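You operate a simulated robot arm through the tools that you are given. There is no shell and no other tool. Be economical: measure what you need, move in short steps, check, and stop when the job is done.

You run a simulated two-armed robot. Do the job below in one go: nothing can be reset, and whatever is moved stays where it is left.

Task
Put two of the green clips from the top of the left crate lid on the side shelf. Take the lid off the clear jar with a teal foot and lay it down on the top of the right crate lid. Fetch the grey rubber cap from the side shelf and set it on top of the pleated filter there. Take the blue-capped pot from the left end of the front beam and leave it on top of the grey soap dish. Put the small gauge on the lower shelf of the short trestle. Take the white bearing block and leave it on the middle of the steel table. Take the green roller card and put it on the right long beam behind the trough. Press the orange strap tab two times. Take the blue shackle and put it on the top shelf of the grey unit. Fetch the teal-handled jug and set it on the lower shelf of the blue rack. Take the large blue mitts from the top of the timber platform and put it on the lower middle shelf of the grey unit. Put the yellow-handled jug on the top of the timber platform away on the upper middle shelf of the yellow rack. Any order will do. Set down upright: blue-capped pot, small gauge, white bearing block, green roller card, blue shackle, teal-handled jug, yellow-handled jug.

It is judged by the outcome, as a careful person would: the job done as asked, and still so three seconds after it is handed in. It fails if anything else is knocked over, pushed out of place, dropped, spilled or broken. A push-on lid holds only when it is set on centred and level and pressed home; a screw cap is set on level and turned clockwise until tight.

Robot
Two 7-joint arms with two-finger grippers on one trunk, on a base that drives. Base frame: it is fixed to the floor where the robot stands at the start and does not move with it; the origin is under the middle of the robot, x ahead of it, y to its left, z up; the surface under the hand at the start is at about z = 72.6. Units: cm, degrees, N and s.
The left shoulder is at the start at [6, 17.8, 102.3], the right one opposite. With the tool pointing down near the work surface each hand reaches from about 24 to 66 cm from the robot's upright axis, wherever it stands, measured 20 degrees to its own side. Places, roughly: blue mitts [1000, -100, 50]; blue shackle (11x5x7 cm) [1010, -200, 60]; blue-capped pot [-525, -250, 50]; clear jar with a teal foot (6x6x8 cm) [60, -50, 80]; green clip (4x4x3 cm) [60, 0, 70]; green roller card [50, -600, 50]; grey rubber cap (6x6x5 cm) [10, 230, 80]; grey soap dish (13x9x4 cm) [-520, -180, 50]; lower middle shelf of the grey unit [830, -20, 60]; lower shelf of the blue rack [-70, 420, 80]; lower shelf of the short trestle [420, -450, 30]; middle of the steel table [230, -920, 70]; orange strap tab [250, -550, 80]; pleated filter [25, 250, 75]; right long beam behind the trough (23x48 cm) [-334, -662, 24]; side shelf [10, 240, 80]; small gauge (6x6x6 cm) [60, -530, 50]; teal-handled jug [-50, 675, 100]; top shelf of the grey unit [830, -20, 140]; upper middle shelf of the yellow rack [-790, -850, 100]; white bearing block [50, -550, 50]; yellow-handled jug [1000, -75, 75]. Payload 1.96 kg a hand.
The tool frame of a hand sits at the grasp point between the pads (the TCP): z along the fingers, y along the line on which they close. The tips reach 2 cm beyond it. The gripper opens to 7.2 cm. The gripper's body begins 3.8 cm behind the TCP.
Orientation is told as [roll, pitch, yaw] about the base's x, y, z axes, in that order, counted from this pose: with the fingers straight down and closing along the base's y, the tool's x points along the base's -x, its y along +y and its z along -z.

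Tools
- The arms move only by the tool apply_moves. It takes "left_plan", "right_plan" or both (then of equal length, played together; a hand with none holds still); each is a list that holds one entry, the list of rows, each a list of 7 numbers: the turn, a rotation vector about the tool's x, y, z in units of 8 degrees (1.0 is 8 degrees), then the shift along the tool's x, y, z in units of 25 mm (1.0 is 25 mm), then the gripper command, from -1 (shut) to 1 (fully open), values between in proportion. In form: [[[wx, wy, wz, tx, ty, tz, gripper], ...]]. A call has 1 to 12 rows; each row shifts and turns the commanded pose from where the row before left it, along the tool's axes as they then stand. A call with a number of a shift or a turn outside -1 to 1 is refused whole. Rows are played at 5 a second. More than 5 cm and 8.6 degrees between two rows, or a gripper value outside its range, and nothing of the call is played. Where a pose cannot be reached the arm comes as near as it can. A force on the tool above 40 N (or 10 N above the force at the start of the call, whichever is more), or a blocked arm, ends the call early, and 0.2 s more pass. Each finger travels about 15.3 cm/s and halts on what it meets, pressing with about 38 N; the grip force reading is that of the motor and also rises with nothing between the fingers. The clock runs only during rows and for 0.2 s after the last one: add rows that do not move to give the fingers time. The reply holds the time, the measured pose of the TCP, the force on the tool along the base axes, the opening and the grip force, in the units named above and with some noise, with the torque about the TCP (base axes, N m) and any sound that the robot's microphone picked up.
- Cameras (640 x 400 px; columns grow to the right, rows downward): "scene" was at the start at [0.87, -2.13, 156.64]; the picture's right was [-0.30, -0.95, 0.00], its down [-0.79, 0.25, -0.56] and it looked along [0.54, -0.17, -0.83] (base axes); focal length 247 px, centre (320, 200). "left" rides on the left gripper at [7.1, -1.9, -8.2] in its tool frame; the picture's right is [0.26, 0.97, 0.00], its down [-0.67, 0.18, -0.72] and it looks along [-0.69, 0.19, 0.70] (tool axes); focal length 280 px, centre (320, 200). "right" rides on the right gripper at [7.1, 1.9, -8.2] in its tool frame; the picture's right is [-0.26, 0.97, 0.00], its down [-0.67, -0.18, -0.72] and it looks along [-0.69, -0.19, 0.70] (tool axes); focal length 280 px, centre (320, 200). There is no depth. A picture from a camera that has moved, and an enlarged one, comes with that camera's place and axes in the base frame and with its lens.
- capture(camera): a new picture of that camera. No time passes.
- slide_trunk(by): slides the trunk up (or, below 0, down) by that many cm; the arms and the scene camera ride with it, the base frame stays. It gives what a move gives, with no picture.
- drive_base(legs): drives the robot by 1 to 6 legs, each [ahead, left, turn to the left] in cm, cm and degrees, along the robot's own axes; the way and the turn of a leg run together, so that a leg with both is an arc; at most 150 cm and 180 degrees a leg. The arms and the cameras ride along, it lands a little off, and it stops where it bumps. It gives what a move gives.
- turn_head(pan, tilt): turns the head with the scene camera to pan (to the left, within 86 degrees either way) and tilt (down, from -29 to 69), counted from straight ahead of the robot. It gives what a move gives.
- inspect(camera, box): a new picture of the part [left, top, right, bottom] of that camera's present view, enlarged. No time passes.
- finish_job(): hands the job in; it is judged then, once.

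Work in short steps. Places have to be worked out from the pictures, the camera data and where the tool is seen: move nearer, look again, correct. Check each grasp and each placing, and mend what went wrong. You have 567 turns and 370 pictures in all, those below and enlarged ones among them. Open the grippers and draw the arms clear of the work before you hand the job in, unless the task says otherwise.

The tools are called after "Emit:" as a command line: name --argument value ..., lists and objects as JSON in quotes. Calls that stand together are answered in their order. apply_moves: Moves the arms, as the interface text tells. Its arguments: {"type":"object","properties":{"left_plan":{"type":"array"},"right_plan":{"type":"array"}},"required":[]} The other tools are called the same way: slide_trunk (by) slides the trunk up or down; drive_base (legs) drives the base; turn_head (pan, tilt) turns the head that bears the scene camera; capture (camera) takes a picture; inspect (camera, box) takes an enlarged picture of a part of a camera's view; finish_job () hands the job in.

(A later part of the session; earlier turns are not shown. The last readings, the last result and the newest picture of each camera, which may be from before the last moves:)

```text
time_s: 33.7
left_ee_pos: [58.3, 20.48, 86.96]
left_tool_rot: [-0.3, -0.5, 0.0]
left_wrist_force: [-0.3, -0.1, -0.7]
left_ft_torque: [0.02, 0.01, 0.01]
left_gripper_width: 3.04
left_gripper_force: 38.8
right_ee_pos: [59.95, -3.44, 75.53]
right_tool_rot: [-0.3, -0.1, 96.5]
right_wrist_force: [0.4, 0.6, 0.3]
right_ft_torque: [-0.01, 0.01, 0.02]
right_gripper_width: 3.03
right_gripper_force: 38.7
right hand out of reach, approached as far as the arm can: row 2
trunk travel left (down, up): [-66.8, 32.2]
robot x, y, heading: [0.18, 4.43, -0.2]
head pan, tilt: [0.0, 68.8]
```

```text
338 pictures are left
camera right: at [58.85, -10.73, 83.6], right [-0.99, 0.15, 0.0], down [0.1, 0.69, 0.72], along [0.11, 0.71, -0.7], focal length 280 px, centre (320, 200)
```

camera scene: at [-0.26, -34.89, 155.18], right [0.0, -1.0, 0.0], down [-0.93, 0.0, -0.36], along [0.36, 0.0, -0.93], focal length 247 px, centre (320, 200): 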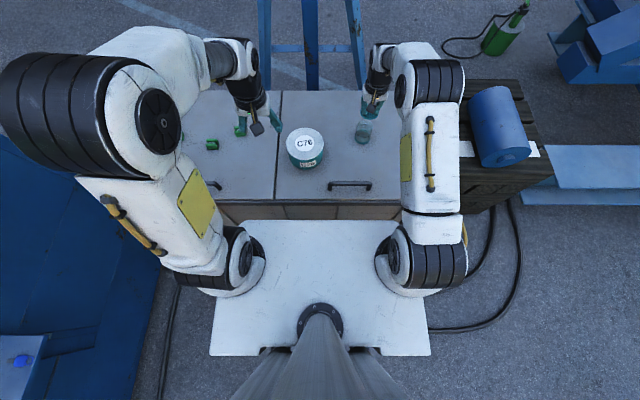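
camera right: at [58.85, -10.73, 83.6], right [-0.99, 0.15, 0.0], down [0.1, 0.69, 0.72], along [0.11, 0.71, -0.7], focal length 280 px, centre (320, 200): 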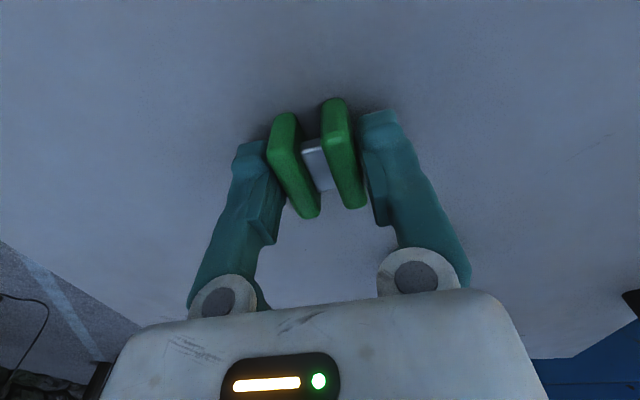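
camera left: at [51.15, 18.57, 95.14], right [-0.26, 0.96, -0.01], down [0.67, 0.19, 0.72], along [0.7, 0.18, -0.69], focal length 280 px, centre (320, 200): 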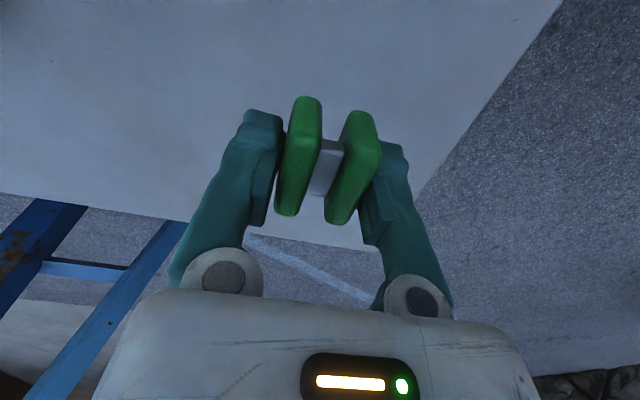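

Clip A gripped. I lift it and draw both arms back toward the robot.

Emit:
apply_moves --right_plan '[[[0, 0, 0, 0, 0, -0.5, -1], [0, 0, 0, 0, 0.4, -1, -1], [0, 0, 0, 0, 0.8, -1, -1], [0, 0, 0, 0, 0.8, -1, -1], [0, 0, 0, 0, 0.8, -1, -1], [0, 0, 0, 0, 0.8, -1, -1], [0, 0, 0, 0, 0.8, -1, -1], [0, 0, 0, 0, 0.8, -1, -1], [0, 0, 0, 0, 0.8, -1, -1], [0, 0, 0, 0, 0.8, -1, -1]]]' --left_plan '[[[0, 0, 0, 0.8, 0, -0.6, -1], [0, 0, 0, 0.8, 0, -0.6, -1], [0, 0, 0, 0.8, 0, -0.6, -1], [0, 0, 0, 0.8, 0, -0.6, -1], [0, 0, 0, 0.8, 0, -0.6, -1], [0, 0, 0, 0.8, 0, -0.6, -1], [0, 0, 0, 0.8, 0, -0.6, -1], [0, 0, 0, 0.8, 0, -0.6, -1], [0, 0, 0, 0.8, 0, -0.6, -1], [0, 0, 0, 0.8, 0, -0.6, -1]]]'

Emit:
turn_head --pan 80 --tilt 25

Emit:
capture --camera "scene"

```text
time_s: 35.9
left_ee_pos: [37.85, 20.79, 101.81]
left_tool_rot: [-0.2, -0.6, 0.0]
left_wrist_force: [-0.4, 0.2, -0.1]
left_ft_torque: [-0.03, -0.05, -0.02]
left_gripper_width: 3.04
left_gripper_force: 38.1
right_ee_pos: [42.87, -5.32, 99.63]
right_tool_rot: [-0.2, 0.0, 96.5]
right_wrist_force: [0.1, -0.4, -0.4]
right_ft_torque: [-0.04, -0.04, -0.01]
right_gripper_width: 3.05
right_gripper_force: 38.3
trunk travel left (down, up): [-66.8, 32.2]
robot x, y, heading: [0.1, 5.02, 0.1]
head pan, tilt: [0.0, 68.8]
```

```text
time_s: 37.5
left_ee_pos: [38.06, 20.97, 101.79]
left_tool_rot: [-0.4, -0.4, 0.0]
left_wrist_force: [0.5, -0.1, -0.7]
left_ft_torque: [0.02, -0.02, 0.01]
left_gripper_width: 3.03
left_gripper_force: 38.2
right_ee_pos: [43.04, -5.43, 99.41]
right_tool_rot: [-0.1, 0.0, 96.5]
right_wrist_force: [-0.7, 0.1, -0.8]
right_ft_torque: [0.04, 0.01, 0.01]
right_gripper_width: 3.04
right_gripper_force: 37.6
trunk travel left (down, up): [-66.8, 32.2]
robot x, y, heading: [-0.25, 4.64, 0.0]
head pan, tilt: [80.0, 25.0]
```

```text
337 pictures are left
camera scene: at [-4.34, 13.73, 161.12], right [0.98, -0.17, 0.0], down [-0.07, -0.42, -0.91], along [0.16, 0.89, -0.42], focal length 247 px, centre (320, 200)
```

scene: 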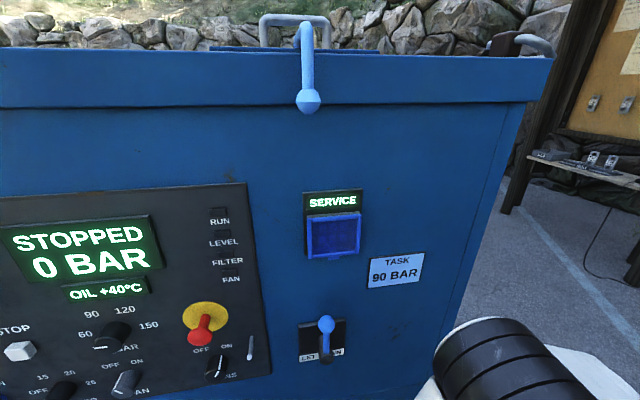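

A big blue machine blocks the way left. I raise the trunk to look over it.

Emit:
slide_trunk --by 31

Emit:
turn_head --pan 75 --tilt 15

Emit:
capture --camera "scene"

```text
time_s: 40.5
left_ee_pos: [37.99, 20.76, 132.74]
left_tool_rot: [-0.3, -0.5, 0.1]
left_wrist_force: [0.2, 0.7, -0.7]
left_ft_torque: [-0.03, 0.03, 0.04]
left_gripper_width: 3.06
left_gripper_force: 38.7
right_ee_pos: [43.12, -5.23, 130.32]
right_tool_rot: [-0.1, 0.1, 96.5]
right_wrist_force: [-0.4, 0.0, -0.1]
right_ft_torque: [-0.01, 0.0, 0.03]
right_gripper_width: 3.05
right_gripper_force: 38.0
trunk travel left (down, up): [-97.8, 1.2]
robot x, y, heading: [-0.23, 4.71, -0.0]
head pan, tilt: [80.0, 25.0]
```

```text
time_s: 41.3
left_ee_pos: [37.98, 20.88, 132.69]
left_tool_rot: [-0.3, -0.5, 0.1]
left_wrist_force: [-0.1, -0.6, 0.0]
left_ft_torque: [0.03, 0.0, 0.02]
left_gripper_width: 3.04
left_gripper_force: 38.2
right_ee_pos: [42.98, -5.38, 130.31]
right_tool_rot: [-0.1, 0.1, 96.4]
right_wrist_force: [-0.3, -0.6, -0.5]
right_ft_torque: [-0.02, 0.01, -0.02]
right_gripper_width: 3.03
right_gripper_force: 38.1
trunk travel left (down, up): [-97.8, 1.2]
robot x, y, heading: [0.01, 4.8, -0.2]
head pan, tilt: [75.0, 15.0]
```

```text
336 pictures are left
camera scene: at [-3.51, 13.67, 193.74], right [0.97, -0.26, 0.0], down [-0.07, -0.25, -0.97], along [0.25, 0.93, -0.26], focal length 247 px, centre (320, 200)
```

scene: 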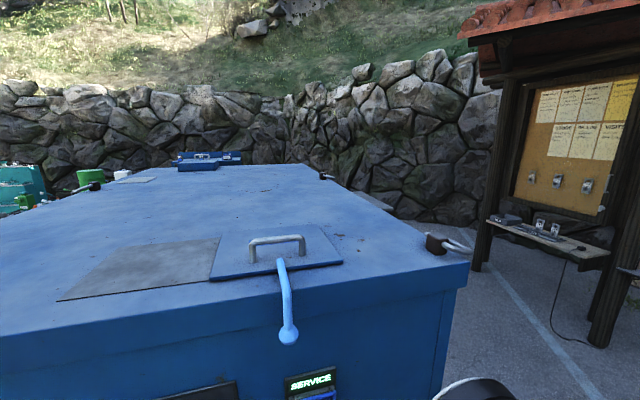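

The machine is about 50 cm to my left and 165 cm high. I look right to find free ground for turning.

Emit:
turn_head --pan -80 --tilt 20

Emit:
capture --camera "scene"

Emit:
turn_head --pan 0 --tilt 15

Emit:
capture --camera "scene"

```text
time_s: 43.7
left_ee_pos: [38.02, 20.88, 132.7]
left_tool_rot: [-0.3, -0.5, 0.0]
left_wrist_force: [1.2, -0.2, -0.7]
left_ft_torque: [0.0, 0.0, 0.02]
left_gripper_width: 3.03
left_gripper_force: 37.7
right_ee_pos: [43.09, -5.53, 130.39]
right_tool_rot: [-0.1, 0.0, 96.5]
right_wrist_force: [0.5, -0.3, 0.1]
right_ft_torque: [0.03, 0.01, -0.03]
right_gripper_width: 3.06
right_gripper_force: 37.8
trunk travel left (down, up): [-97.8, 1.2]
robot x, y, heading: [0.03, 4.35, -0.3]
head pan, tilt: [-80.0, 20.0]
```

```text
335 pictures are left
camera scene: at [-4.31, -4.52, 192.93], right [-0.98, -0.17, 0.0], down [-0.06, 0.34, -0.94], along [0.16, -0.93, -0.34], focal length 247 px, centre (320, 200)
```

scene: 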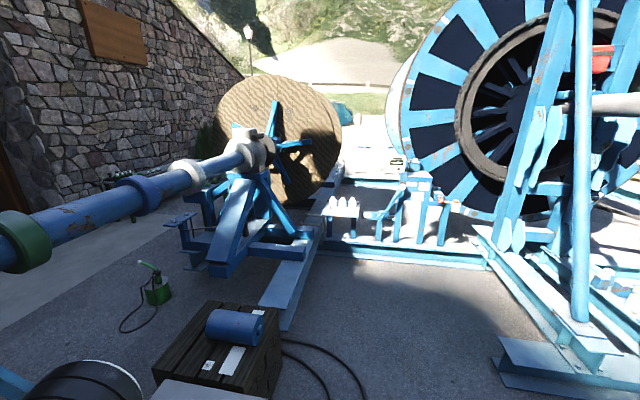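

```text
time_s: 45.2
left_ee_pos: [38.05, 20.91, 132.75]
left_tool_rot: [-0.3, -0.5, 0.0]
left_wrist_force: [-0.5, 0.5, -0.6]
left_ft_torque: [-0.01, -0.02, -0.02]
left_gripper_width: 3.03
left_gripper_force: 38.1
right_ee_pos: [43.05, -5.42, 130.4]
right_tool_rot: [0.0, 0.0, 96.6]
right_wrist_force: [0.0, -1.1, -0.6]
right_ft_torque: [0.01, -0.03, -0.01]
right_gripper_width: 3.04
right_gripper_force: 38.2
trunk travel left (down, up): [-97.8, 1.2]
robot x, y, heading: [-0.14, 4.85, 0.1]
head pan, tilt: [0.0, 15.0]
```

```text
334 pictures are left
camera scene: at [3.41, 4.64, 193.75], right [0.0, -1.0, 0.0], down [-0.26, 0.0, -0.97], along [0.97, 0.0, -0.26], focal length 247 px, centre (320, 200)
```

scene: 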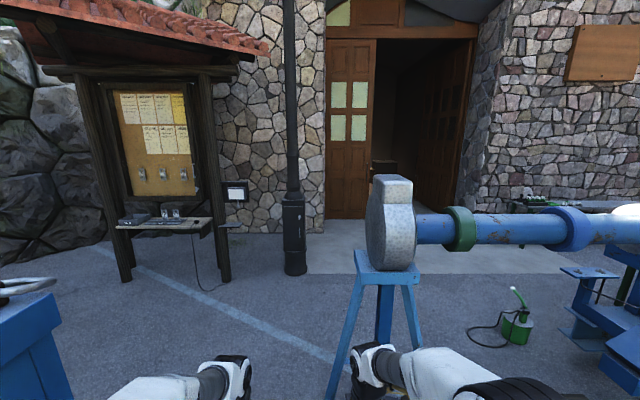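

The front shows a notice board and a building, the right side is free. I turn right by 90 degrees and look behind (arms are above the crates).

Emit:
drive_base --legs '[[0, 0, -90]]'

Emit:
turn_head --pan -60 --tilt 25

Emit:
capture --camera "scene"

```text
time_s: 49.4
left_ee_pos: [15.86, -33.55, 132.82]
left_tool_rot: [-0.3, -0.6, -90.5]
left_wrist_force: [0.3, -0.2, -0.9]
left_ft_torque: [-0.01, -0.05, -0.02]
left_gripper_width: 3.02
left_gripper_force: 37.8
right_ee_pos: [-10.53, -38.35, 130.29]
right_tool_rot: [-0.1, 0.0, 6.1]
right_wrist_force: [-0.9, 0.4, 0.0]
right_ft_torque: [-0.02, 0.01, 0.03]
right_gripper_width: 3.04
right_gripper_force: 38.1
trunk travel left (down, up): [-97.8, 1.2]
robot x, y, heading: [0.18, 4.51, -90.1]
head pan, tilt: [0.0, 15.0]
```

```text
time_s: 50.7
left_ee_pos: [15.9, -33.5, 132.69]
left_tool_rot: [-0.3, -0.7, -90.5]
left_wrist_force: [0.3, 0.3, -0.3]
left_ft_torque: [0.0, -0.02, -0.01]
left_gripper_width: 3.05
left_gripper_force: 38.0
right_ee_pos: [-10.52, -38.43, 130.34]
right_tool_rot: [-0.1, -0.1, 6.1]
right_wrist_force: [0.2, 0.7, -0.3]
right_ft_torque: [-0.01, 0.04, -0.02]
right_gripper_width: 3.04
right_gripper_force: 37.8
trunk travel left (down, up): [-97.8, 1.2]
robot x, y, heading: [-0.22, 4.46, -90.5]
head pan, tilt: [-60.0, 25.0]
```

```text
333 pictures are left
camera scene: at [-7.93, 6.1, 192.12], right [-0.49, 0.87, 0.0], down [0.37, 0.21, -0.91], along [-0.79, -0.45, -0.42], focal length 247 px, centre (320, 200)
```

scene: 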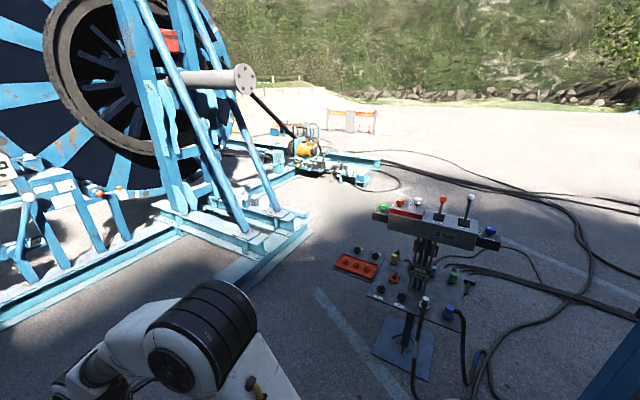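

A control stand is about 150 cm behind my start. I turn another 80 degrees to the right and look along the machine's other side.

Emit:
drive_base --legs '[[0, 0, -80]]'

Emit:
turn_head --pan -60 --tilt 20

Emit:
capture --camera "scene"

```text
time_s: 54.5
left_ee_pos: [-34.39, -18.34, 132.8]
left_tool_rot: [-0.4, -0.4, -169.7]
left_wrist_force: [0.7, -0.1, 0.1]
left_ft_torque: [0.02, -0.01, -0.03]
left_gripper_width: 3.03
left_gripper_force: 37.8
right_ee_pos: [-44.2, 6.61, 130.39]
right_tool_rot: [0.0, -0.1, -73.1]
right_wrist_force: [0.3, -0.6, -0.6]
right_ft_torque: [-0.01, 0.03, -0.03]
right_gripper_width: 3.03
right_gripper_force: 38.1
trunk travel left (down, up): [-97.8, 1.2]
robot x, y, heading: [-0.01, 4.6, -169.9]
head pan, tilt: [-60.0, 25.0]
```

```text
time_s: 55.2
left_ee_pos: [-34.51, -18.26, 132.71]
left_tool_rot: [-0.2, -0.6, -169.6]
left_wrist_force: [0.1, 0.3, -0.8]
left_ft_torque: [0.01, -0.02, -0.03]
left_gripper_width: 3.04
left_gripper_force: 38.4
right_ee_pos: [-44.18, 6.74, 130.41]
right_tool_rot: [0.0, 0.0, -73.0]
right_wrist_force: [-0.5, -0.7, -0.2]
right_ft_torque: [-0.01, -0.01, 0.0]
right_gripper_width: 3.0
right_gripper_force: 38.2
trunk travel left (down, up): [-97.8, 1.2]
robot x, y, heading: [-0.22, 4.98, -169.7]
head pan, tilt: [-60.0, 20.0]
```

```text
332 pictures are left
camera scene: at [-0.13, 12.79, 192.93], right [0.76, 0.65, 0.0], down [0.22, -0.26, -0.94], along [-0.61, 0.72, -0.34], focal length 247 px, centre (320, 200)
```

scene: 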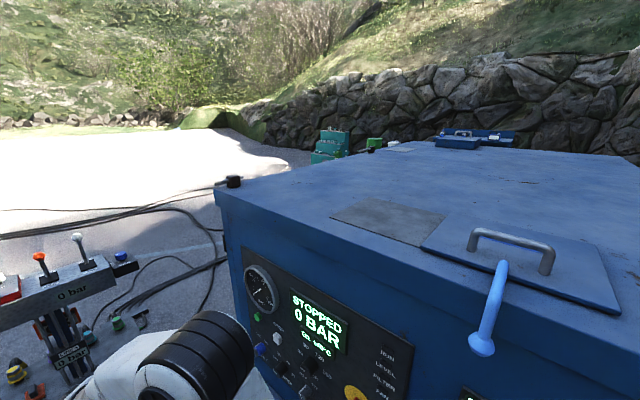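

The machine spans roughly x -86..45, y 53..240. I look down at the ground to its left, where hoses lie.

Emit:
turn_head --pan -25 --tilt 35

Emit:
capture --camera "scene"

```text
time_s: 56.2
left_ee_pos: [-34.5, -18.22, 132.76]
left_tool_rot: [-0.3, -0.5, -169.6]
left_wrist_force: [-0.5, -0.4, -1.0]
left_ft_torque: [0.0, 0.02, 0.0]
left_gripper_width: 3.03
left_gripper_force: 38.4
right_ee_pos: [-44.25, 6.75, 130.24]
right_tool_rot: [-0.1, 0.0, -73.1]
right_wrist_force: [-0.1, -0.6, -0.8]
right_ft_torque: [0.02, 0.02, -0.01]
right_gripper_width: 3.03
right_gripper_force: 37.5
trunk travel left (down, up): [-97.8, 1.2]
robot x, y, heading: [-0.21, 4.5, -169.4]
head pan, tilt: [-25.0, 35.0]
```

```text
331 pictures are left
camera scene: at [-2.58, 7.94, 190.55], right [0.25, 0.97, 0.0], down [0.55, -0.14, -0.82], along [-0.79, 0.21, -0.57], focal length 247 px, centre (320, 200)
```

scene: 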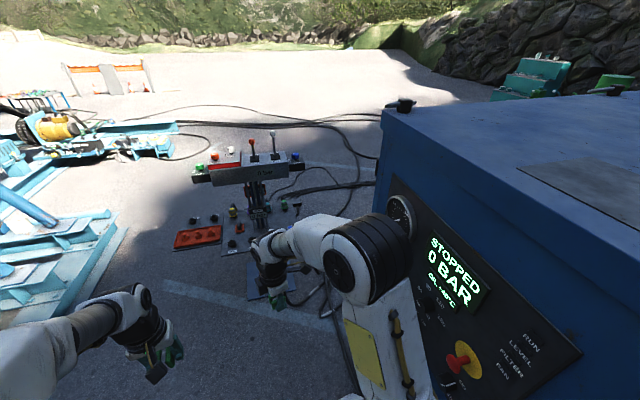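

I'll go round the control stand on its far side. First leg: align heading to 180 and move out to about [-230, -85].

Emit:
drive_base --legs '[[0, 0, -10], [70, 85, 0], [140, 0, 0]]'

Emit:
turn_head --pan -60 --tilt 30

Emit:
capture --camera "scene"

```text
time_s: 69.1
left_ee_pos: [-245.28, -102.29, 132.82]
left_tool_rot: [-0.3, -0.5, -178.4]
left_wrist_force: [-1.2, -1.0, -0.4]
left_ft_torque: [0.01, 0.0, -0.01]
left_gripper_width: 3.06
left_gripper_force: 38.1
right_ee_pos: [-251.08, -76.25, 130.35]
right_tool_rot: [-0.2, 0.0, -82.0]
right_wrist_force: [0.1, 0.0, 0.5]
right_ft_torque: [0.01, 0.03, 0.01]
right_gripper_width: 3.02
right_gripper_force: 38.4
trunk travel left (down, up): [-97.8, 1.2]
robot x, y, heading: [-207.09, -85.38, -178.2]
head pan, tilt: [-25.0, 35.0]
```

```text
time_s: 70.1
left_ee_pos: [-245.58, -102.43, 132.71]
left_tool_rot: [-0.3, -0.5, -178.5]
left_wrist_force: [-0.1, 0.3, -0.8]
left_ft_torque: [-0.01, -0.01, 0.04]
left_gripper_width: 3.05
left_gripper_force: 37.9
right_ee_pos: [-251.02, -76.15, 130.32]
right_tool_rot: [-0.1, 0.1, -81.9]
right_wrist_force: [0.9, -0.5, -0.6]
right_ft_torque: [0.01, 0.04, 0.05]
right_gripper_width: 3.07
right_gripper_force: 38.0
trunk travel left (down, up): [-97.8, 1.2]
robot x, y, heading: [-207.86, -84.87, -178.6]
head pan, tilt: [-60.0, 30.0]
```

```text
330 pictures are left
camera scene: at [-206.51, -77.19, 191.33], right [0.85, 0.52, 0.0], down [0.26, -0.43, -0.87], along [-0.45, 0.74, -0.5], focal length 247 px, centre (320, 200)
```

scene: 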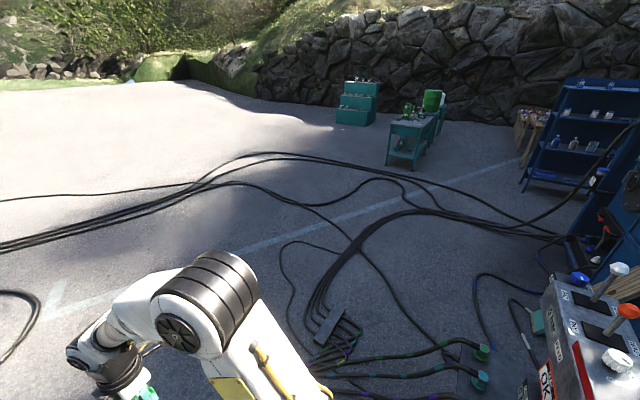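

Hoses lie on the ground and have to be crossed. I try crossing where they lie flat, further out, moving sideways in +y.

Emit:
drive_base --legs '[[90, 0, 0], [0, -120, 0]]'

Emit:
capture --camera "scene"

```text
time_s: 80.5
left_ee_pos: [-341.52, 11.52, 132.69]
left_tool_rot: [-0.2, -0.5, -177.5]
left_wrist_force: [0.4, 0.0, -0.4]
left_ft_torque: [0.03, 0.0, 0.0]
left_gripper_width: 3.03
left_gripper_force: 38.1
right_ee_pos: [-347.79, 37.43, 130.35]
right_tool_rot: [-0.2, 0.0, -81.0]
right_wrist_force: [-0.1, 0.1, -0.5]
right_ft_torque: [0.01, -0.02, -0.03]
right_gripper_width: 3.04
right_gripper_force: 38.0
trunk travel left (down, up): [-97.8, 1.2]
robot x, y, heading: [-304.07, 29.4, -177.5]
head pan, tilt: [-60.0, 30.0]
```

```text
329 pictures are left
camera scene: at [-303.08, 37.18, 191.33], right [0.84, 0.54, 0.0], down [0.27, -0.42, -0.87], along [-0.46, 0.73, -0.5], focal length 247 px, centre (320, 200)
```

scene: 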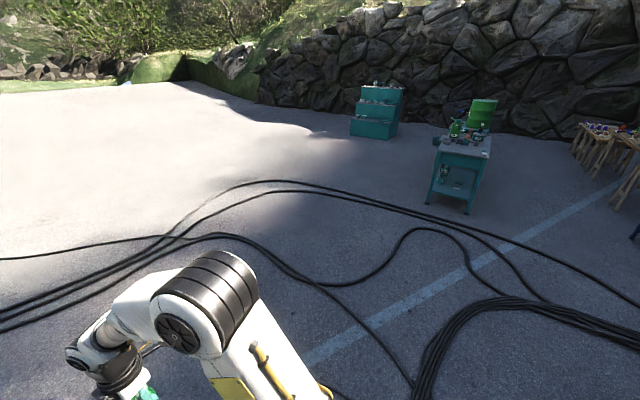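

No trouble so far. I continue across the hoses.

Emit:
drive_base --legs '[[0, -140, -2], [0, -120, 0]]'

Emit:
turn_head --pan -86 --tilt 30

Emit:
capture --camera "scene"

```text
time_s: 93.3
left_ee_pos: [-350.1, 276.12, 132.65]
left_tool_rot: [-0.3, -0.4, -178.9]
left_wrist_force: [0.5, 1.0, -0.6]
left_ft_torque: [0.0, -0.03, -0.04]
left_gripper_width: 3.02
left_gripper_force: 38.0
right_ee_pos: [-355.75, 302.35, 130.42]
right_tool_rot: [-0.1, 0.1, -82.3]
right_wrist_force: [0.4, 0.7, -0.6]
right_ft_torque: [0.0, 0.01, -0.03]
right_gripper_width: 3.05
right_gripper_force: 38.1
trunk travel left (down, up): [-97.8, 1.2]
robot x, y, heading: [-311.99, 292.98, -178.6]
head pan, tilt: [-60.0, 30.0]
```

```text
time_s: 94.2
left_ee_pos: [-350.12, 276.28, 132.75]
left_tool_rot: [-0.3, -0.5, -178.7]
left_wrist_force: [0.1, 0.3, 0.3]
left_ft_torque: [0.0, 0.0, 0.01]
left_gripper_width: 3.05
left_gripper_force: 38.3
right_ee_pos: [-355.73, 302.48, 130.42]
right_tool_rot: [-0.2, -0.1, -82.3]
right_wrist_force: [0.9, -0.2, -1.1]
right_ft_torque: [0.01, 0.01, -0.01]
right_gripper_width: 3.04
right_gripper_force: 38.2
trunk travel left (down, up): [-97.8, 1.2]
robot x, y, heading: [-312.33, 293.1, -178.9]
head pan, tilt: [-85.9, 30.0]
```

```text
328 pictures are left
camera scene: at [-307.17, 302.45, 191.33], right [1.0, 0.09, 0.0], down [0.05, -0.5, -0.87], along [-0.08, 0.86, -0.5], focal length 247 px, centre (320, 200)
```

scene: 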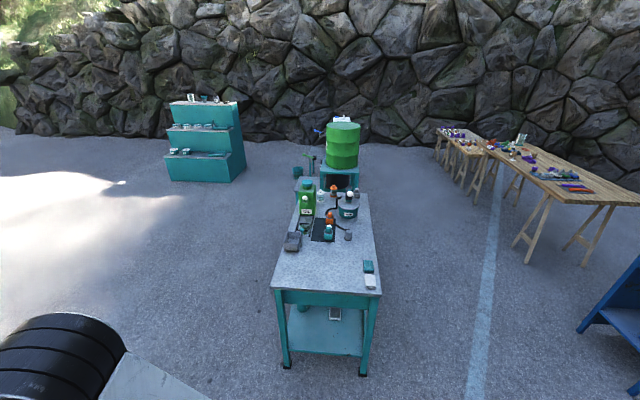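

Hoses don't matter. I turn to heading -90 and look toward the back of the machine.

Emit:
drive_base --legs '[[0, 0, 89]]'

Emit:
turn_head --pan 80 --tilt 25

Emit:
capture --camera "scene"

```text
time_s: 98.3
left_ee_pos: [-297.32, 254.77, 132.78]
left_tool_rot: [-0.3, -0.4, -91.7]
left_wrist_force: [0.0, 0.2, -0.3]
left_ft_torque: [0.0, 0.0, -0.04]
left_gripper_width: 3.03
left_gripper_force: 37.7
right_ee_pos: [-323.55, 250.35, 130.39]
right_tool_rot: [-0.1, 0.0, 4.8]
right_wrist_force: [-0.5, -0.3, 0.2]
right_ft_torque: [0.02, -0.01, -0.02]
right_gripper_width: 3.04
right_gripper_force: 37.9
trunk travel left (down, up): [-97.8, 1.2]
robot x, y, heading: [-312.46, 293.18, -91.4]
head pan, tilt: [-85.9, 30.0]
```

```text
time_s: 100.8
left_ee_pos: [-297.3, 254.66, 132.68]
left_tool_rot: [-0.3, -0.5, -91.6]
left_wrist_force: [0.7, -0.2, -0.1]
left_ft_torque: [0.0, -0.01, -0.02]
left_gripper_width: 3.05
left_gripper_force: 38.2
right_ee_pos: [-323.72, 250.42, 130.22]
right_tool_rot: [-0.1, 0.0, 4.8]
right_wrist_force: [0.0, -0.4, -0.8]
right_ft_torque: [0.0, -0.03, -0.03]
right_gripper_width: 3.03
right_gripper_force: 38.1
trunk travel left (down, up): [-97.8, 1.2]
robot x, y, heading: [-312.16, 292.88, -91.7]
head pan, tilt: [80.0, 25.0]
```

```text
327 pictures are left
camera scene: at [-303.1, 297.38, 192.12], right [-0.2, -0.98, 0.0], down [-0.41, 0.09, -0.91], along [0.89, -0.18, -0.42], focal length 247 px, centre (320, 200)
```

scene: 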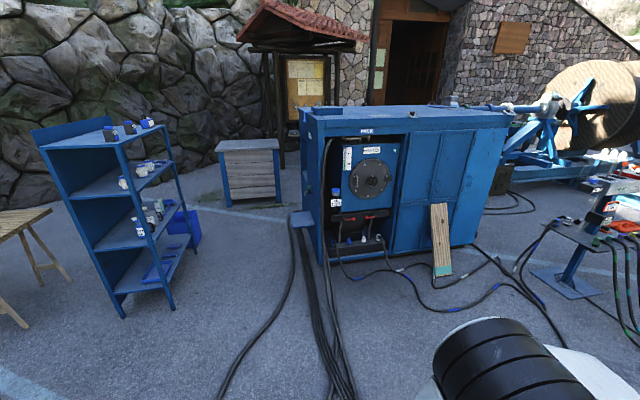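

The blue rack stands at x -112..-2, y 400..440, opening towards the machine. I drive along the corridor behind the machine to about x -60.

Emit:
drive_base --legs '[[-25, 0, 1.5], [0, 130, 0], [0, 120, 0]]'

Emit:
turn_head --pan 35 --tilt 40

Emit:
capture --camera "scene"

```text
time_s: 114.5
left_ee_pos: [-43.86, 278.71, 132.69]
left_tool_rot: [-0.3, -0.5, -90.2]
left_wrist_force: [-0.5, 0.1, -0.3]
left_ft_torque: [0.01, -0.02, 0.03]
left_gripper_width: 3.03
left_gripper_force: 38.1
right_ee_pos: [-70.08, 273.73, 130.34]
right_tool_rot: [-0.1, -0.1, 6.4]
right_wrist_force: [-0.6, -0.8, -0.4]
right_ft_torque: [-0.01, -0.01, 0.02]
right_gripper_width: 3.04
right_gripper_force: 38.1
trunk travel left (down, up): [-97.8, 1.2]
robot x, y, heading: [-59.87, 317.01, -89.9]
head pan, tilt: [80.0, 25.0]
```

```text
time_s: 115.7
left_ee_pos: [-43.82, 278.75, 132.81]
left_tool_rot: [-0.3, -0.5, -90.1]
left_wrist_force: [-0.7, 0.6, -0.4]
left_ft_torque: [-0.02, 0.0, -0.01]
left_gripper_width: 3.05
left_gripper_force: 37.6
right_ee_pos: [-69.93, 273.92, 130.24]
right_tool_rot: [-0.1, 0.0, 6.3]
right_wrist_force: [0.4, -0.4, 0.2]
right_ft_torque: [0.01, 0.0, 0.04]
right_gripper_width: 3.05
right_gripper_force: 37.7
trunk travel left (down, up): [-97.8, 1.2]
robot x, y, heading: [-60.21, 316.56, -90.2]
head pan, tilt: [35.0, 40.0]
```

```text
326 pictures are left
camera scene: at [-54.89, 315.92, 189.79], right [-0.82, -0.57, 0.0], down [-0.37, 0.53, -0.77], along [0.44, -0.63, -0.64], focal length 247 px, centre (320, 200)
```

scene: 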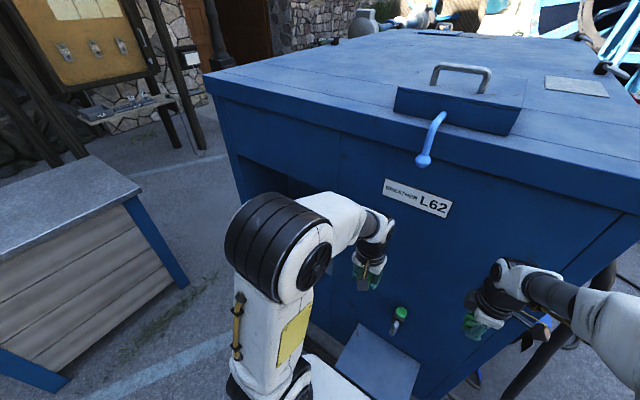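

The shelf seems to be in the recess at the machine's rear, behind the left arm. I move 45 cm further and look again.

Emit:
drive_base --legs '[[0, 60, 0]]'

Emit:
slide_trunk --by -31

Emit:
turn_head --pan 0 --tilt 45

Emit:
capture --camera "scene"

Emit:
capture --camera "left"

```text
time_s: 119.1
left_ee_pos: [16.48, 277.81, 132.64]
left_tool_rot: [-0.2, -0.4, -91.0]
left_wrist_force: [0.3, -0.1, -0.4]
left_ft_torque: [0.01, -0.05, 0.0]
left_gripper_width: 3.02
left_gripper_force: 37.9
right_ee_pos: [-9.85, 273.26, 130.3]
right_tool_rot: [-0.2, -0.1, 5.4]
right_wrist_force: [-0.1, 1.4, -0.7]
right_ft_torque: [0.02, -0.03, 0.03]
right_gripper_width: 3.06
right_gripper_force: 38.6
trunk travel left (down, up): [-97.8, 1.2]
robot x, y, heading: [1.27, 316.06, -91.2]
head pan, tilt: [35.0, 40.0]
```

```text
time_s: 122.2
left_ee_pos: [16.65, 277.86, 101.72]
left_tool_rot: [-0.2, -0.5, -91.1]
left_wrist_force: [-0.2, -0.5, -0.2]
left_ft_torque: [0.03, 0.0, 0.02]
left_gripper_width: 3.03
left_gripper_force: 37.8
right_ee_pos: [-9.61, 273.31, 99.33]
right_tool_rot: [0.0, 0.0, 5.3]
right_wrist_force: [0.4, -0.7, -0.1]
right_ft_torque: [0.0, 0.0, -0.01]
right_gripper_width: 3.03
right_gripper_force: 38.3
trunk travel left (down, up): [-66.8, 32.2]
robot x, y, heading: [1.1, 316.03, -91.1]
head pan, tilt: [35.0, 40.0]
```

```text
time_s: 123.2
left_ee_pos: [16.69, 277.88, 101.78]
left_tool_rot: [-0.3, -0.5, -91.0]
left_wrist_force: [0.0, -0.3, 0.2]
left_ft_torque: [0.01, 0.01, 0.01]
left_gripper_width: 3.03
left_gripper_force: 38.0
right_ee_pos: [-9.9, 273.29, 99.26]
right_tool_rot: [-0.2, 0.0, 5.3]
right_wrist_force: [-0.1, 0.3, -0.5]
right_ft_torque: [-0.01, 0.01, -0.03]
right_gripper_width: 3.03
right_gripper_force: 37.8
trunk travel left (down, up): [-66.8, 32.2]
robot x, y, heading: [1.39, 316.49, -91.3]
head pan, tilt: [0.0, 45.0]
```

```text
325 pictures are left
camera scene: at [1.25, 314.06, 158.07], right [-1.0, 0.02, 0.0], down [0.01, 0.71, -0.71], along [-0.01, -0.71, -0.71], focal length 247 px, centre (320, 200)
```

scene: 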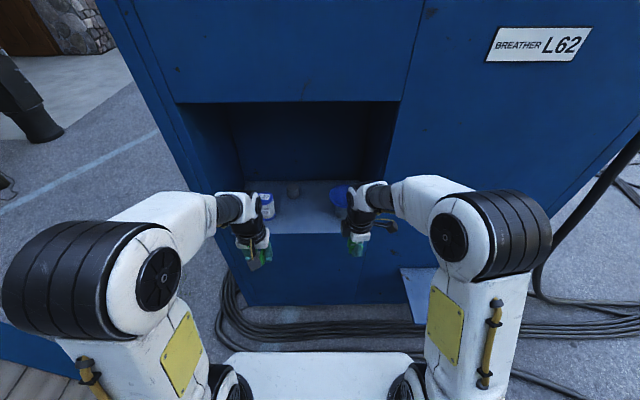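

```text
324 pictures are left
camera left: at [14.97, 284.98, 109.92], right [0.97, 0.24, -0.01], down [0.17, -0.67, 0.72], along [0.17, -0.7, -0.69], focal length 280 px, centre (320, 200)
```

left: 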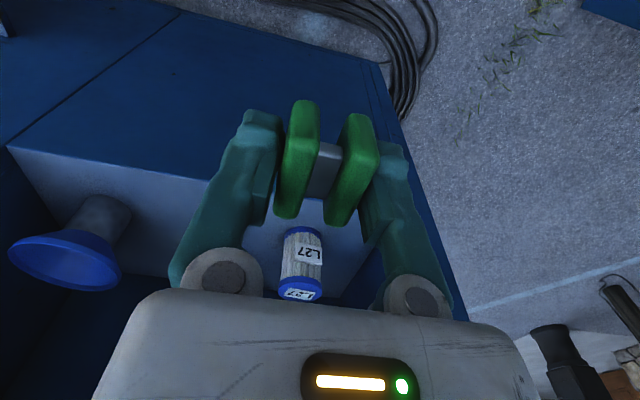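

The shelf is a cubby in the machine's rear with a filter, a blue funnel and a grey cap. I spread the arms to see it fully.

Emit:
apply_moves --left_plan '[[[0, 0, 0, 0.4, 0.9, 0, -1], [0, 0, 0, 0.4, 0.9, 0, -1], [0, 0, 0, 0.4, 0.9, 0, -1], [0, 0, 0, 0.4, 0.9, 0, -1], [0, 0, 0, 0.4, 0.9, 0, -1], [0, 0, 0, 0.4, 0.9, 0, -1]]]' --right_plan '[[[0, 0, 0, 0.9, 0.4, 0, -1], [0, 0, 0, 0.9, 0.4, 0, -1], [0, 0, 0, 0.9, 0.4, 0, -1], [0, 0, 0, 0.9, 0.4, 0, -1], [0, 0, 0, 0.9, 0.4, 0, -1], [0, 0, 0, 0.9, 0.4, 0, -1]]]'

Emit:
capture --camera "scene"

Emit:
inspect --camera "scene" --box '[160, 80, 440, 260]'

```text
time_s: 124.6
left_ee_pos: [30.25, 283.54, 101.57]
left_tool_rot: [-0.4, -0.5, -91.2]
left_wrist_force: [0.3, -0.5, -0.4]
left_ft_torque: [-0.01, -0.02, 0.02]
left_gripper_width: 3.05
left_gripper_force: 38.0
right_ee_pos: [-23.52, 277.94, 99.25]
right_tool_rot: [-0.2, 0.1, 5.4]
right_wrist_force: [-0.5, 0.3, -0.3]
right_ft_torque: [0.02, -0.01, 0.01]
right_gripper_width: 3.04
right_gripper_force: 38.0
trunk travel left (down, up): [-66.8, 32.2]
robot x, y, heading: [1.54, 316.53, -91.0]
head pan, tilt: [0.0, 45.0]
```

```text
323 pictures are left
camera scene: at [1.24, 314.12, 158.07], right [-1.0, 0.02, 0.0], down [0.01, 0.71, -0.71], along [-0.01, -0.71, -0.71], focal length 247 px, centre (320, 200)
```

scene: 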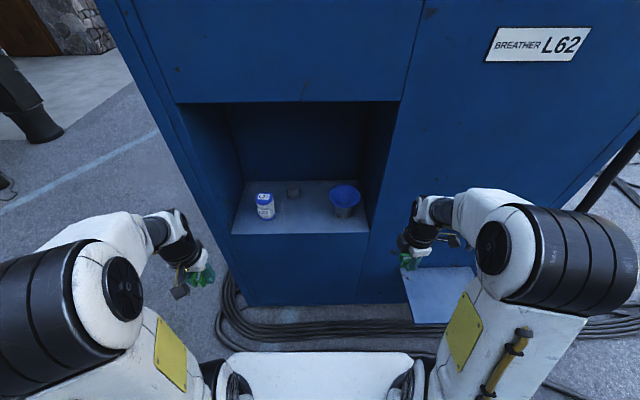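

```text
2.22 times, centred on (300, 170) of scene
camera zoom: at [1.24, 314.12, 158.07], right [-1.0, 0.02, 0.0], down [0.01, 0.71, -0.71], along [-0.01, -0.71, -0.71], focal length 550 px, centre (364, 267)
```

zoom: 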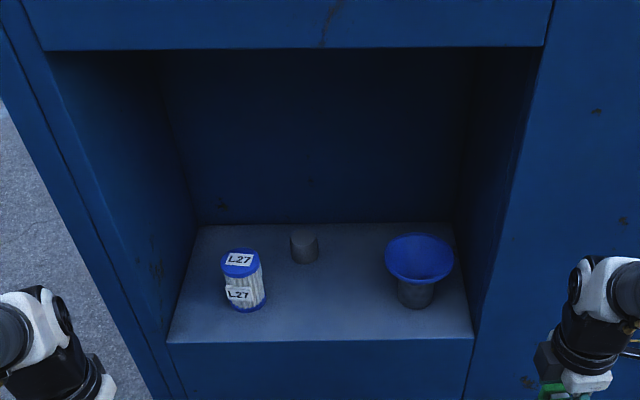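

Geometry: shelf top about z 78, front edge y≈251, back y≈221, x from -20 to 37; filter at about [22, 243] with top z≈90, cap at about [12.6, 230], funnel at x≈-10. I drive ahead 16 cm; then I place the clips at the front middle.

Emit:
drive_base --legs '[[16, 0, 1]]'

Emit:
apply_moves --left_plan '[[[0, 0, 0, 0, -0.8, -0.2, -1], [0, 0, 0, 0, -0.8, -0.2, -1], [0, 0, 0, 0, -0.8, -0.2, -1], [0, 0, 0, 0, -0.8, -0.2, -1], [0, 0, 0, 0, -0.8, 0, -1], [0, 0, 0, 0, -0.8, 0, -1], [0, 0, 0, 0, -0.8, 0, -1], [0, 0, 0, 0, -0.8, 0, -1]]]'

Emit:
capture --camera "left"

Emit:
capture --camera "scene"

```text
time_s: 126.0
left_ee_pos: [30.78, 267.8, 101.59]
left_tool_rot: [-0.4, -0.5, -90.0]
left_wrist_force: [-0.9, -0.5, -0.5]
left_ft_torque: [0.0, -0.01, 0.0]
left_gripper_width: 3.05
left_gripper_force: 38.2
right_ee_pos: [-22.94, 261.22, 99.24]
right_tool_rot: [0.0, 0.1, 6.4]
right_wrist_force: [-0.4, 0.3, 0.8]
right_ft_torque: [0.02, -0.03, 0.02]
right_gripper_width: 3.04
right_gripper_force: 38.4
trunk travel left (down, up): [-66.8, 32.2]
robot x, y, heading: [1.17, 300.3, -90.0]
head pan, tilt: [0.0, 45.0]
```

```text
time_s: 127.8
left_ee_pos: [14.75, 267.88, 103.66]
left_tool_rot: [-0.4, -0.5, -90.0]
left_wrist_force: [-0.3, -0.4, 0.0]
left_ft_torque: [0.01, -0.02, 0.01]
left_gripper_width: 3.06
left_gripper_force: 38.0
right_ee_pos: [-23.13, 261.24, 99.27]
right_tool_rot: [-0.1, 0.0, 6.4]
right_wrist_force: [-1.0, 0.5, -0.3]
right_ft_torque: [-0.01, -0.03, 0.01]
right_gripper_width: 3.04
right_gripper_force: 38.1
trunk travel left (down, up): [-66.8, 32.2]
robot x, y, heading: [0.96, 300.4, -89.7]
head pan, tilt: [0.0, 45.0]
```

```text
321 pictures are left
camera left: at [12.86, 274.98, 111.84], right [0.96, 0.26, -0.01], down [0.19, -0.67, 0.72], along [0.18, -0.7, -0.69], focal length 280 px, centre (320, 200)
```

left: 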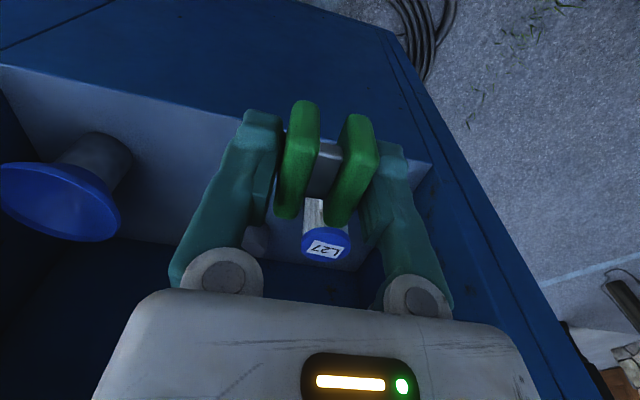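

```text
320 pictures are left
camera scene: at [1.05, 297.87, 158.06], right [-1.0, 0.0, 0.0], down [0.0, 0.71, -0.71], along [0.0, -0.71, -0.71], focal length 247 px, centre (320, 200)
```

scene: 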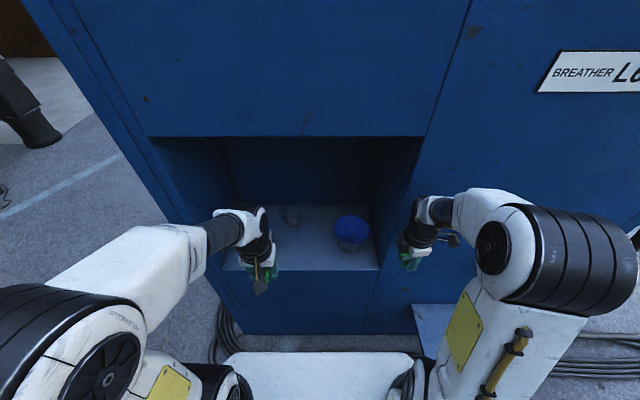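

Filter confirmed at about [21.5, 245], top z≈90.5. I move the left clip to [9, 246] at z 90 inside the cubby.

Emit:
apply_moves --left_plan '[[[0, 0, 0, -0.2, -0.46, 0.5, -1], [0, 0, 0, -0.4, -0.46, 0.5, -1], [0, 0, 0, -0.9, -0.46, 0.5, -1], [0, 0, 0, -0.9, -0.46, 0.5, -1], [0, 0, 0, -0.9, -0.46, 0.5, -1], [0, 0, 0, -0.9, 0, 0.5, -1], [0, 0, 0, -0.9, 0, 0.5, -1], [0, 0, 0, -0.9, 0, 0.5, -1], [0, 0, 0, -0.9, 0, 0.5, -1], [0, 0, 0, -0.9, 0, 0.5, -1], [0, 0, 0, -0.9, 0, 0.4, -1], [0, 0, 0, 0, 0, 0, -1]]]'

Emit:
capture --camera "left"

Emit:
capture --camera "scene"

```text
time_s: 130.4
left_ee_pos: [9.04, 246.0, 90.28]
left_tool_rot: [-0.3, -0.5, -90.2]
left_wrist_force: [-0.1, -0.3, -0.6]
left_ft_torque: [-0.03, -0.04, 0.0]
left_gripper_width: 3.06
left_gripper_force: 37.4
right_ee_pos: [-23.25, 261.27, 99.23]
right_tool_rot: [0.0, -0.1, 6.4]
right_wrist_force: [0.0, -0.2, -0.2]
right_ft_torque: [0.01, 0.0, 0.03]
right_gripper_width: 3.0
right_gripper_force: 38.1
trunk travel left (down, up): [-66.8, 32.2]
robot x, y, heading: [1.12, 299.86, -90.0]
head pan, tilt: [0.0, 45.0]
```

```text
319 pictures are left
camera left: at [7.06, 253.16, 98.55], right [0.97, 0.26, -0.01], down [0.19, -0.67, 0.72], along [0.18, -0.7, -0.69], focal length 280 px, centre (320, 200)
```

left: 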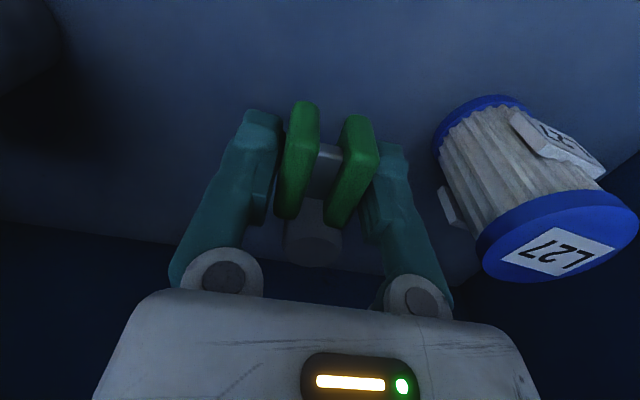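

```text
318 pictures are left
camera scene: at [1.1, 297.93, 158.07], right [-1.0, 0.0, 0.0], down [0.0, 0.71, -0.71], along [0.0, -0.71, -0.71], focal length 247 px, centre (320, 200)
```

scene: 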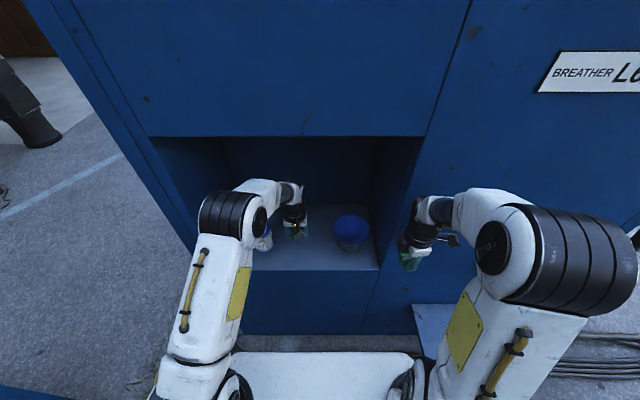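

Filter bottom comes out near z 79. I lower the clip in slow steps.

Emit:
apply_moves --left_plan '[[[0, 0, 0, 0, 0, 0.8, -1], [0, 0, 0, 0, 0, 0.8, -1], [0, 0, 0, 0, 0, 0.8, -1], [0, 0, 0, 0, 0, 0.4, -1], [0, 0, 0, 0, 0, 0.2, -1], [0, 0, 0, 0, 0, 0.15, -1], [0, 0, 0, 0, 0, 0.15, -1], [0, 0, 0, 0, 0, 0.1, -1], [0, 0, 0, 0, 0, 0, -1]]]'

```text
time_s: 132.4
left_ee_pos: [8.67, 245.84, 81.94]
left_tool_rot: [-0.2, -0.7, -90.2]
left_wrist_force: [-0.6, -2.7, 14.6]
left_ft_torque: [0.15, -0.13, 0.02]
left_gripper_width: 3.03
left_gripper_force: 38.2
right_ee_pos: [-23.22, 261.38, 99.26]
right_tool_rot: [-0.1, 0.0, 6.4]
right_wrist_force: [0.3, -0.3, -0.9]
right_ft_torque: [-0.01, -0.05, -0.01]
right_gripper_width: 3.05
right_gripper_force: 38.1
trunk travel left (down, up): [-66.8, 32.2]
robot x, y, heading: [1.24, 299.81, -90.3]
head pan, tilt: [0.0, 45.0]
```

Contact at 15 N: shelf surface is near z 79.6. I open partly, rise and back out.

Emit:
apply_moves --left_plan '[[[0, 0, 0, 0, 0, -0.05, 0.3], [0, 0, 0, 0, 0, 0, 0.3], [0, 0, 0, 0, 0, -0.5, 0.3], [0, 0, 0, 0, 0, -0.8, 0.3], [0, 0, 0, 0, 0, -0.8, 0.3], [0, 0, 0, 0, 0, -0.8, 0.3], [0, 0, 0, 0, 0, -0.8, 0.3]]]'

Emit:
capture --camera "left"

```text
time_s: 134.0
left_ee_pos: [8.8, 246.12, 91.22]
left_tool_rot: [-0.2, -0.5, -90.0]
left_wrist_force: [0.1, 0.1, -0.4]
left_ft_torque: [0.02, 0.0, 0.0]
left_gripper_width: 4.67
left_gripper_force: 0.0
right_ee_pos: [-23.15, 261.46, 99.21]
right_tool_rot: [-0.1, 0.1, 6.4]
right_wrist_force: [-0.1, -0.4, -0.6]
right_ft_torque: [0.02, -0.02, -0.02]
right_gripper_width: 3.04
right_gripper_force: 38.1
trunk travel left (down, up): [-66.8, 32.2]
robot x, y, heading: [1.1, 300.19, -90.0]
head pan, tilt: [0.0, 45.0]
```

```text
317 pictures are left
camera left: at [6.96, 253.17, 99.44], right [0.97, 0.26, -0.01], down [0.19, -0.67, 0.72], along [0.18, -0.7, -0.69], focal length 280 px, centre (320, 200)
```

left: 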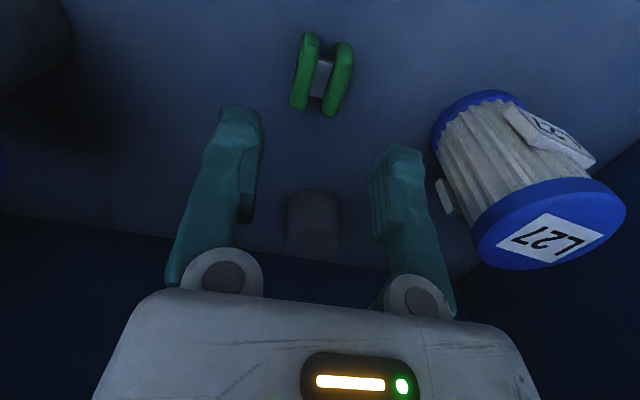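

The clip stands at [9, 246]; the cap shows at about [11.7, 232]. Now I withdraw the left hand and turn the right hand back so its camera clears the funnel.

Emit:
apply_moves --left_plan '[[[0, 0, 0, 0.5, 0, -0.3, 0.3], [0, 0, 0, 0.9, 0, -0.3, 0.3], [0, 0, 0, 0.9, 0, -0.3, 0.3], [0, 0, 0, 0.9, 0, -0.3, 0.3], [0, 0, 0, 0.9, 0, -0.3, 0.3], [0, 0, 0, 0.9, 0, -0.3, 1], [0, 0, 0, 0.9, 0.8, 0, 1], [0, 0, 0, 0.9, 0.8, 0, 1], [0, 0, 0, 0.9, 0.8, 0, 1], [0, 0, 0, 0.9, 0.8, 0, 1], [0, 0, 0, 0.5, 0.8, 0, 1], [0, 0, 0, 0, 0.8, 0, 1]]]' --right_plan '[[[0, 0, 1, 0, 0, 0, -1], [0, 0, 1, 0, 0, 0, -1], [0, 0, 1, 0, 0, 0, -1], [0, 0, 1, 0, 0, 0, -1], [0, 0, 1, 0, 0, 0, -1], [0, 0, 1, 0, 0, 0, -1], [0, 0, 1, 0, 0, 0, -1], [0, 0, 1, 0, 0, 0, -1], [0, 0, 1, 0, 0, 0, -1], [0, 0, 1, 0, 0, 0, -1], [0, 0, 1, 0, 0, 0, -1], [0, 0, 1, 0, 0, 0, -1]]]'

Emit:
capture --camera "scene"

```text
time_s: 136.6
left_ee_pos: [20.91, 268.92, 95.56]
left_tool_rot: [-0.3, -0.4, -90.1]
left_wrist_force: [0.7, -0.2, -0.2]
left_ft_torque: [0.0, 0.01, -0.02]
left_gripper_width: 7.2
left_gripper_force: 0.0
right_ee_pos: [-23.01, 261.25, 99.2]
right_tool_rot: [0.0, -0.1, -89.7]
right_wrist_force: [-0.1, 0.6, -0.5]
right_ft_torque: [0.0, 0.03, 0.03]
right_gripper_width: 3.04
right_gripper_force: 38.2
trunk travel left (down, up): [-66.8, 32.2]
robot x, y, heading: [0.83, 300.05, -90.1]
head pan, tilt: [0.0, 45.0]
```

```text
316 pictures are left
camera scene: at [1.17, 297.86, 158.06], right [-1.0, 0.0, 0.0], down [0.0, 0.71, -0.71], along [0.0, -0.71, -0.71], focal length 247 px, centre (320, 200)
```

scene: 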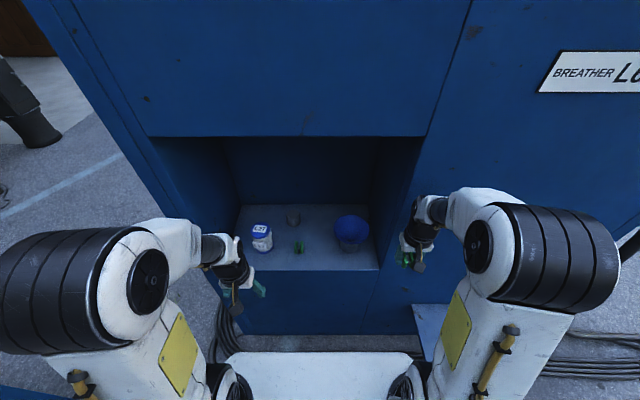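

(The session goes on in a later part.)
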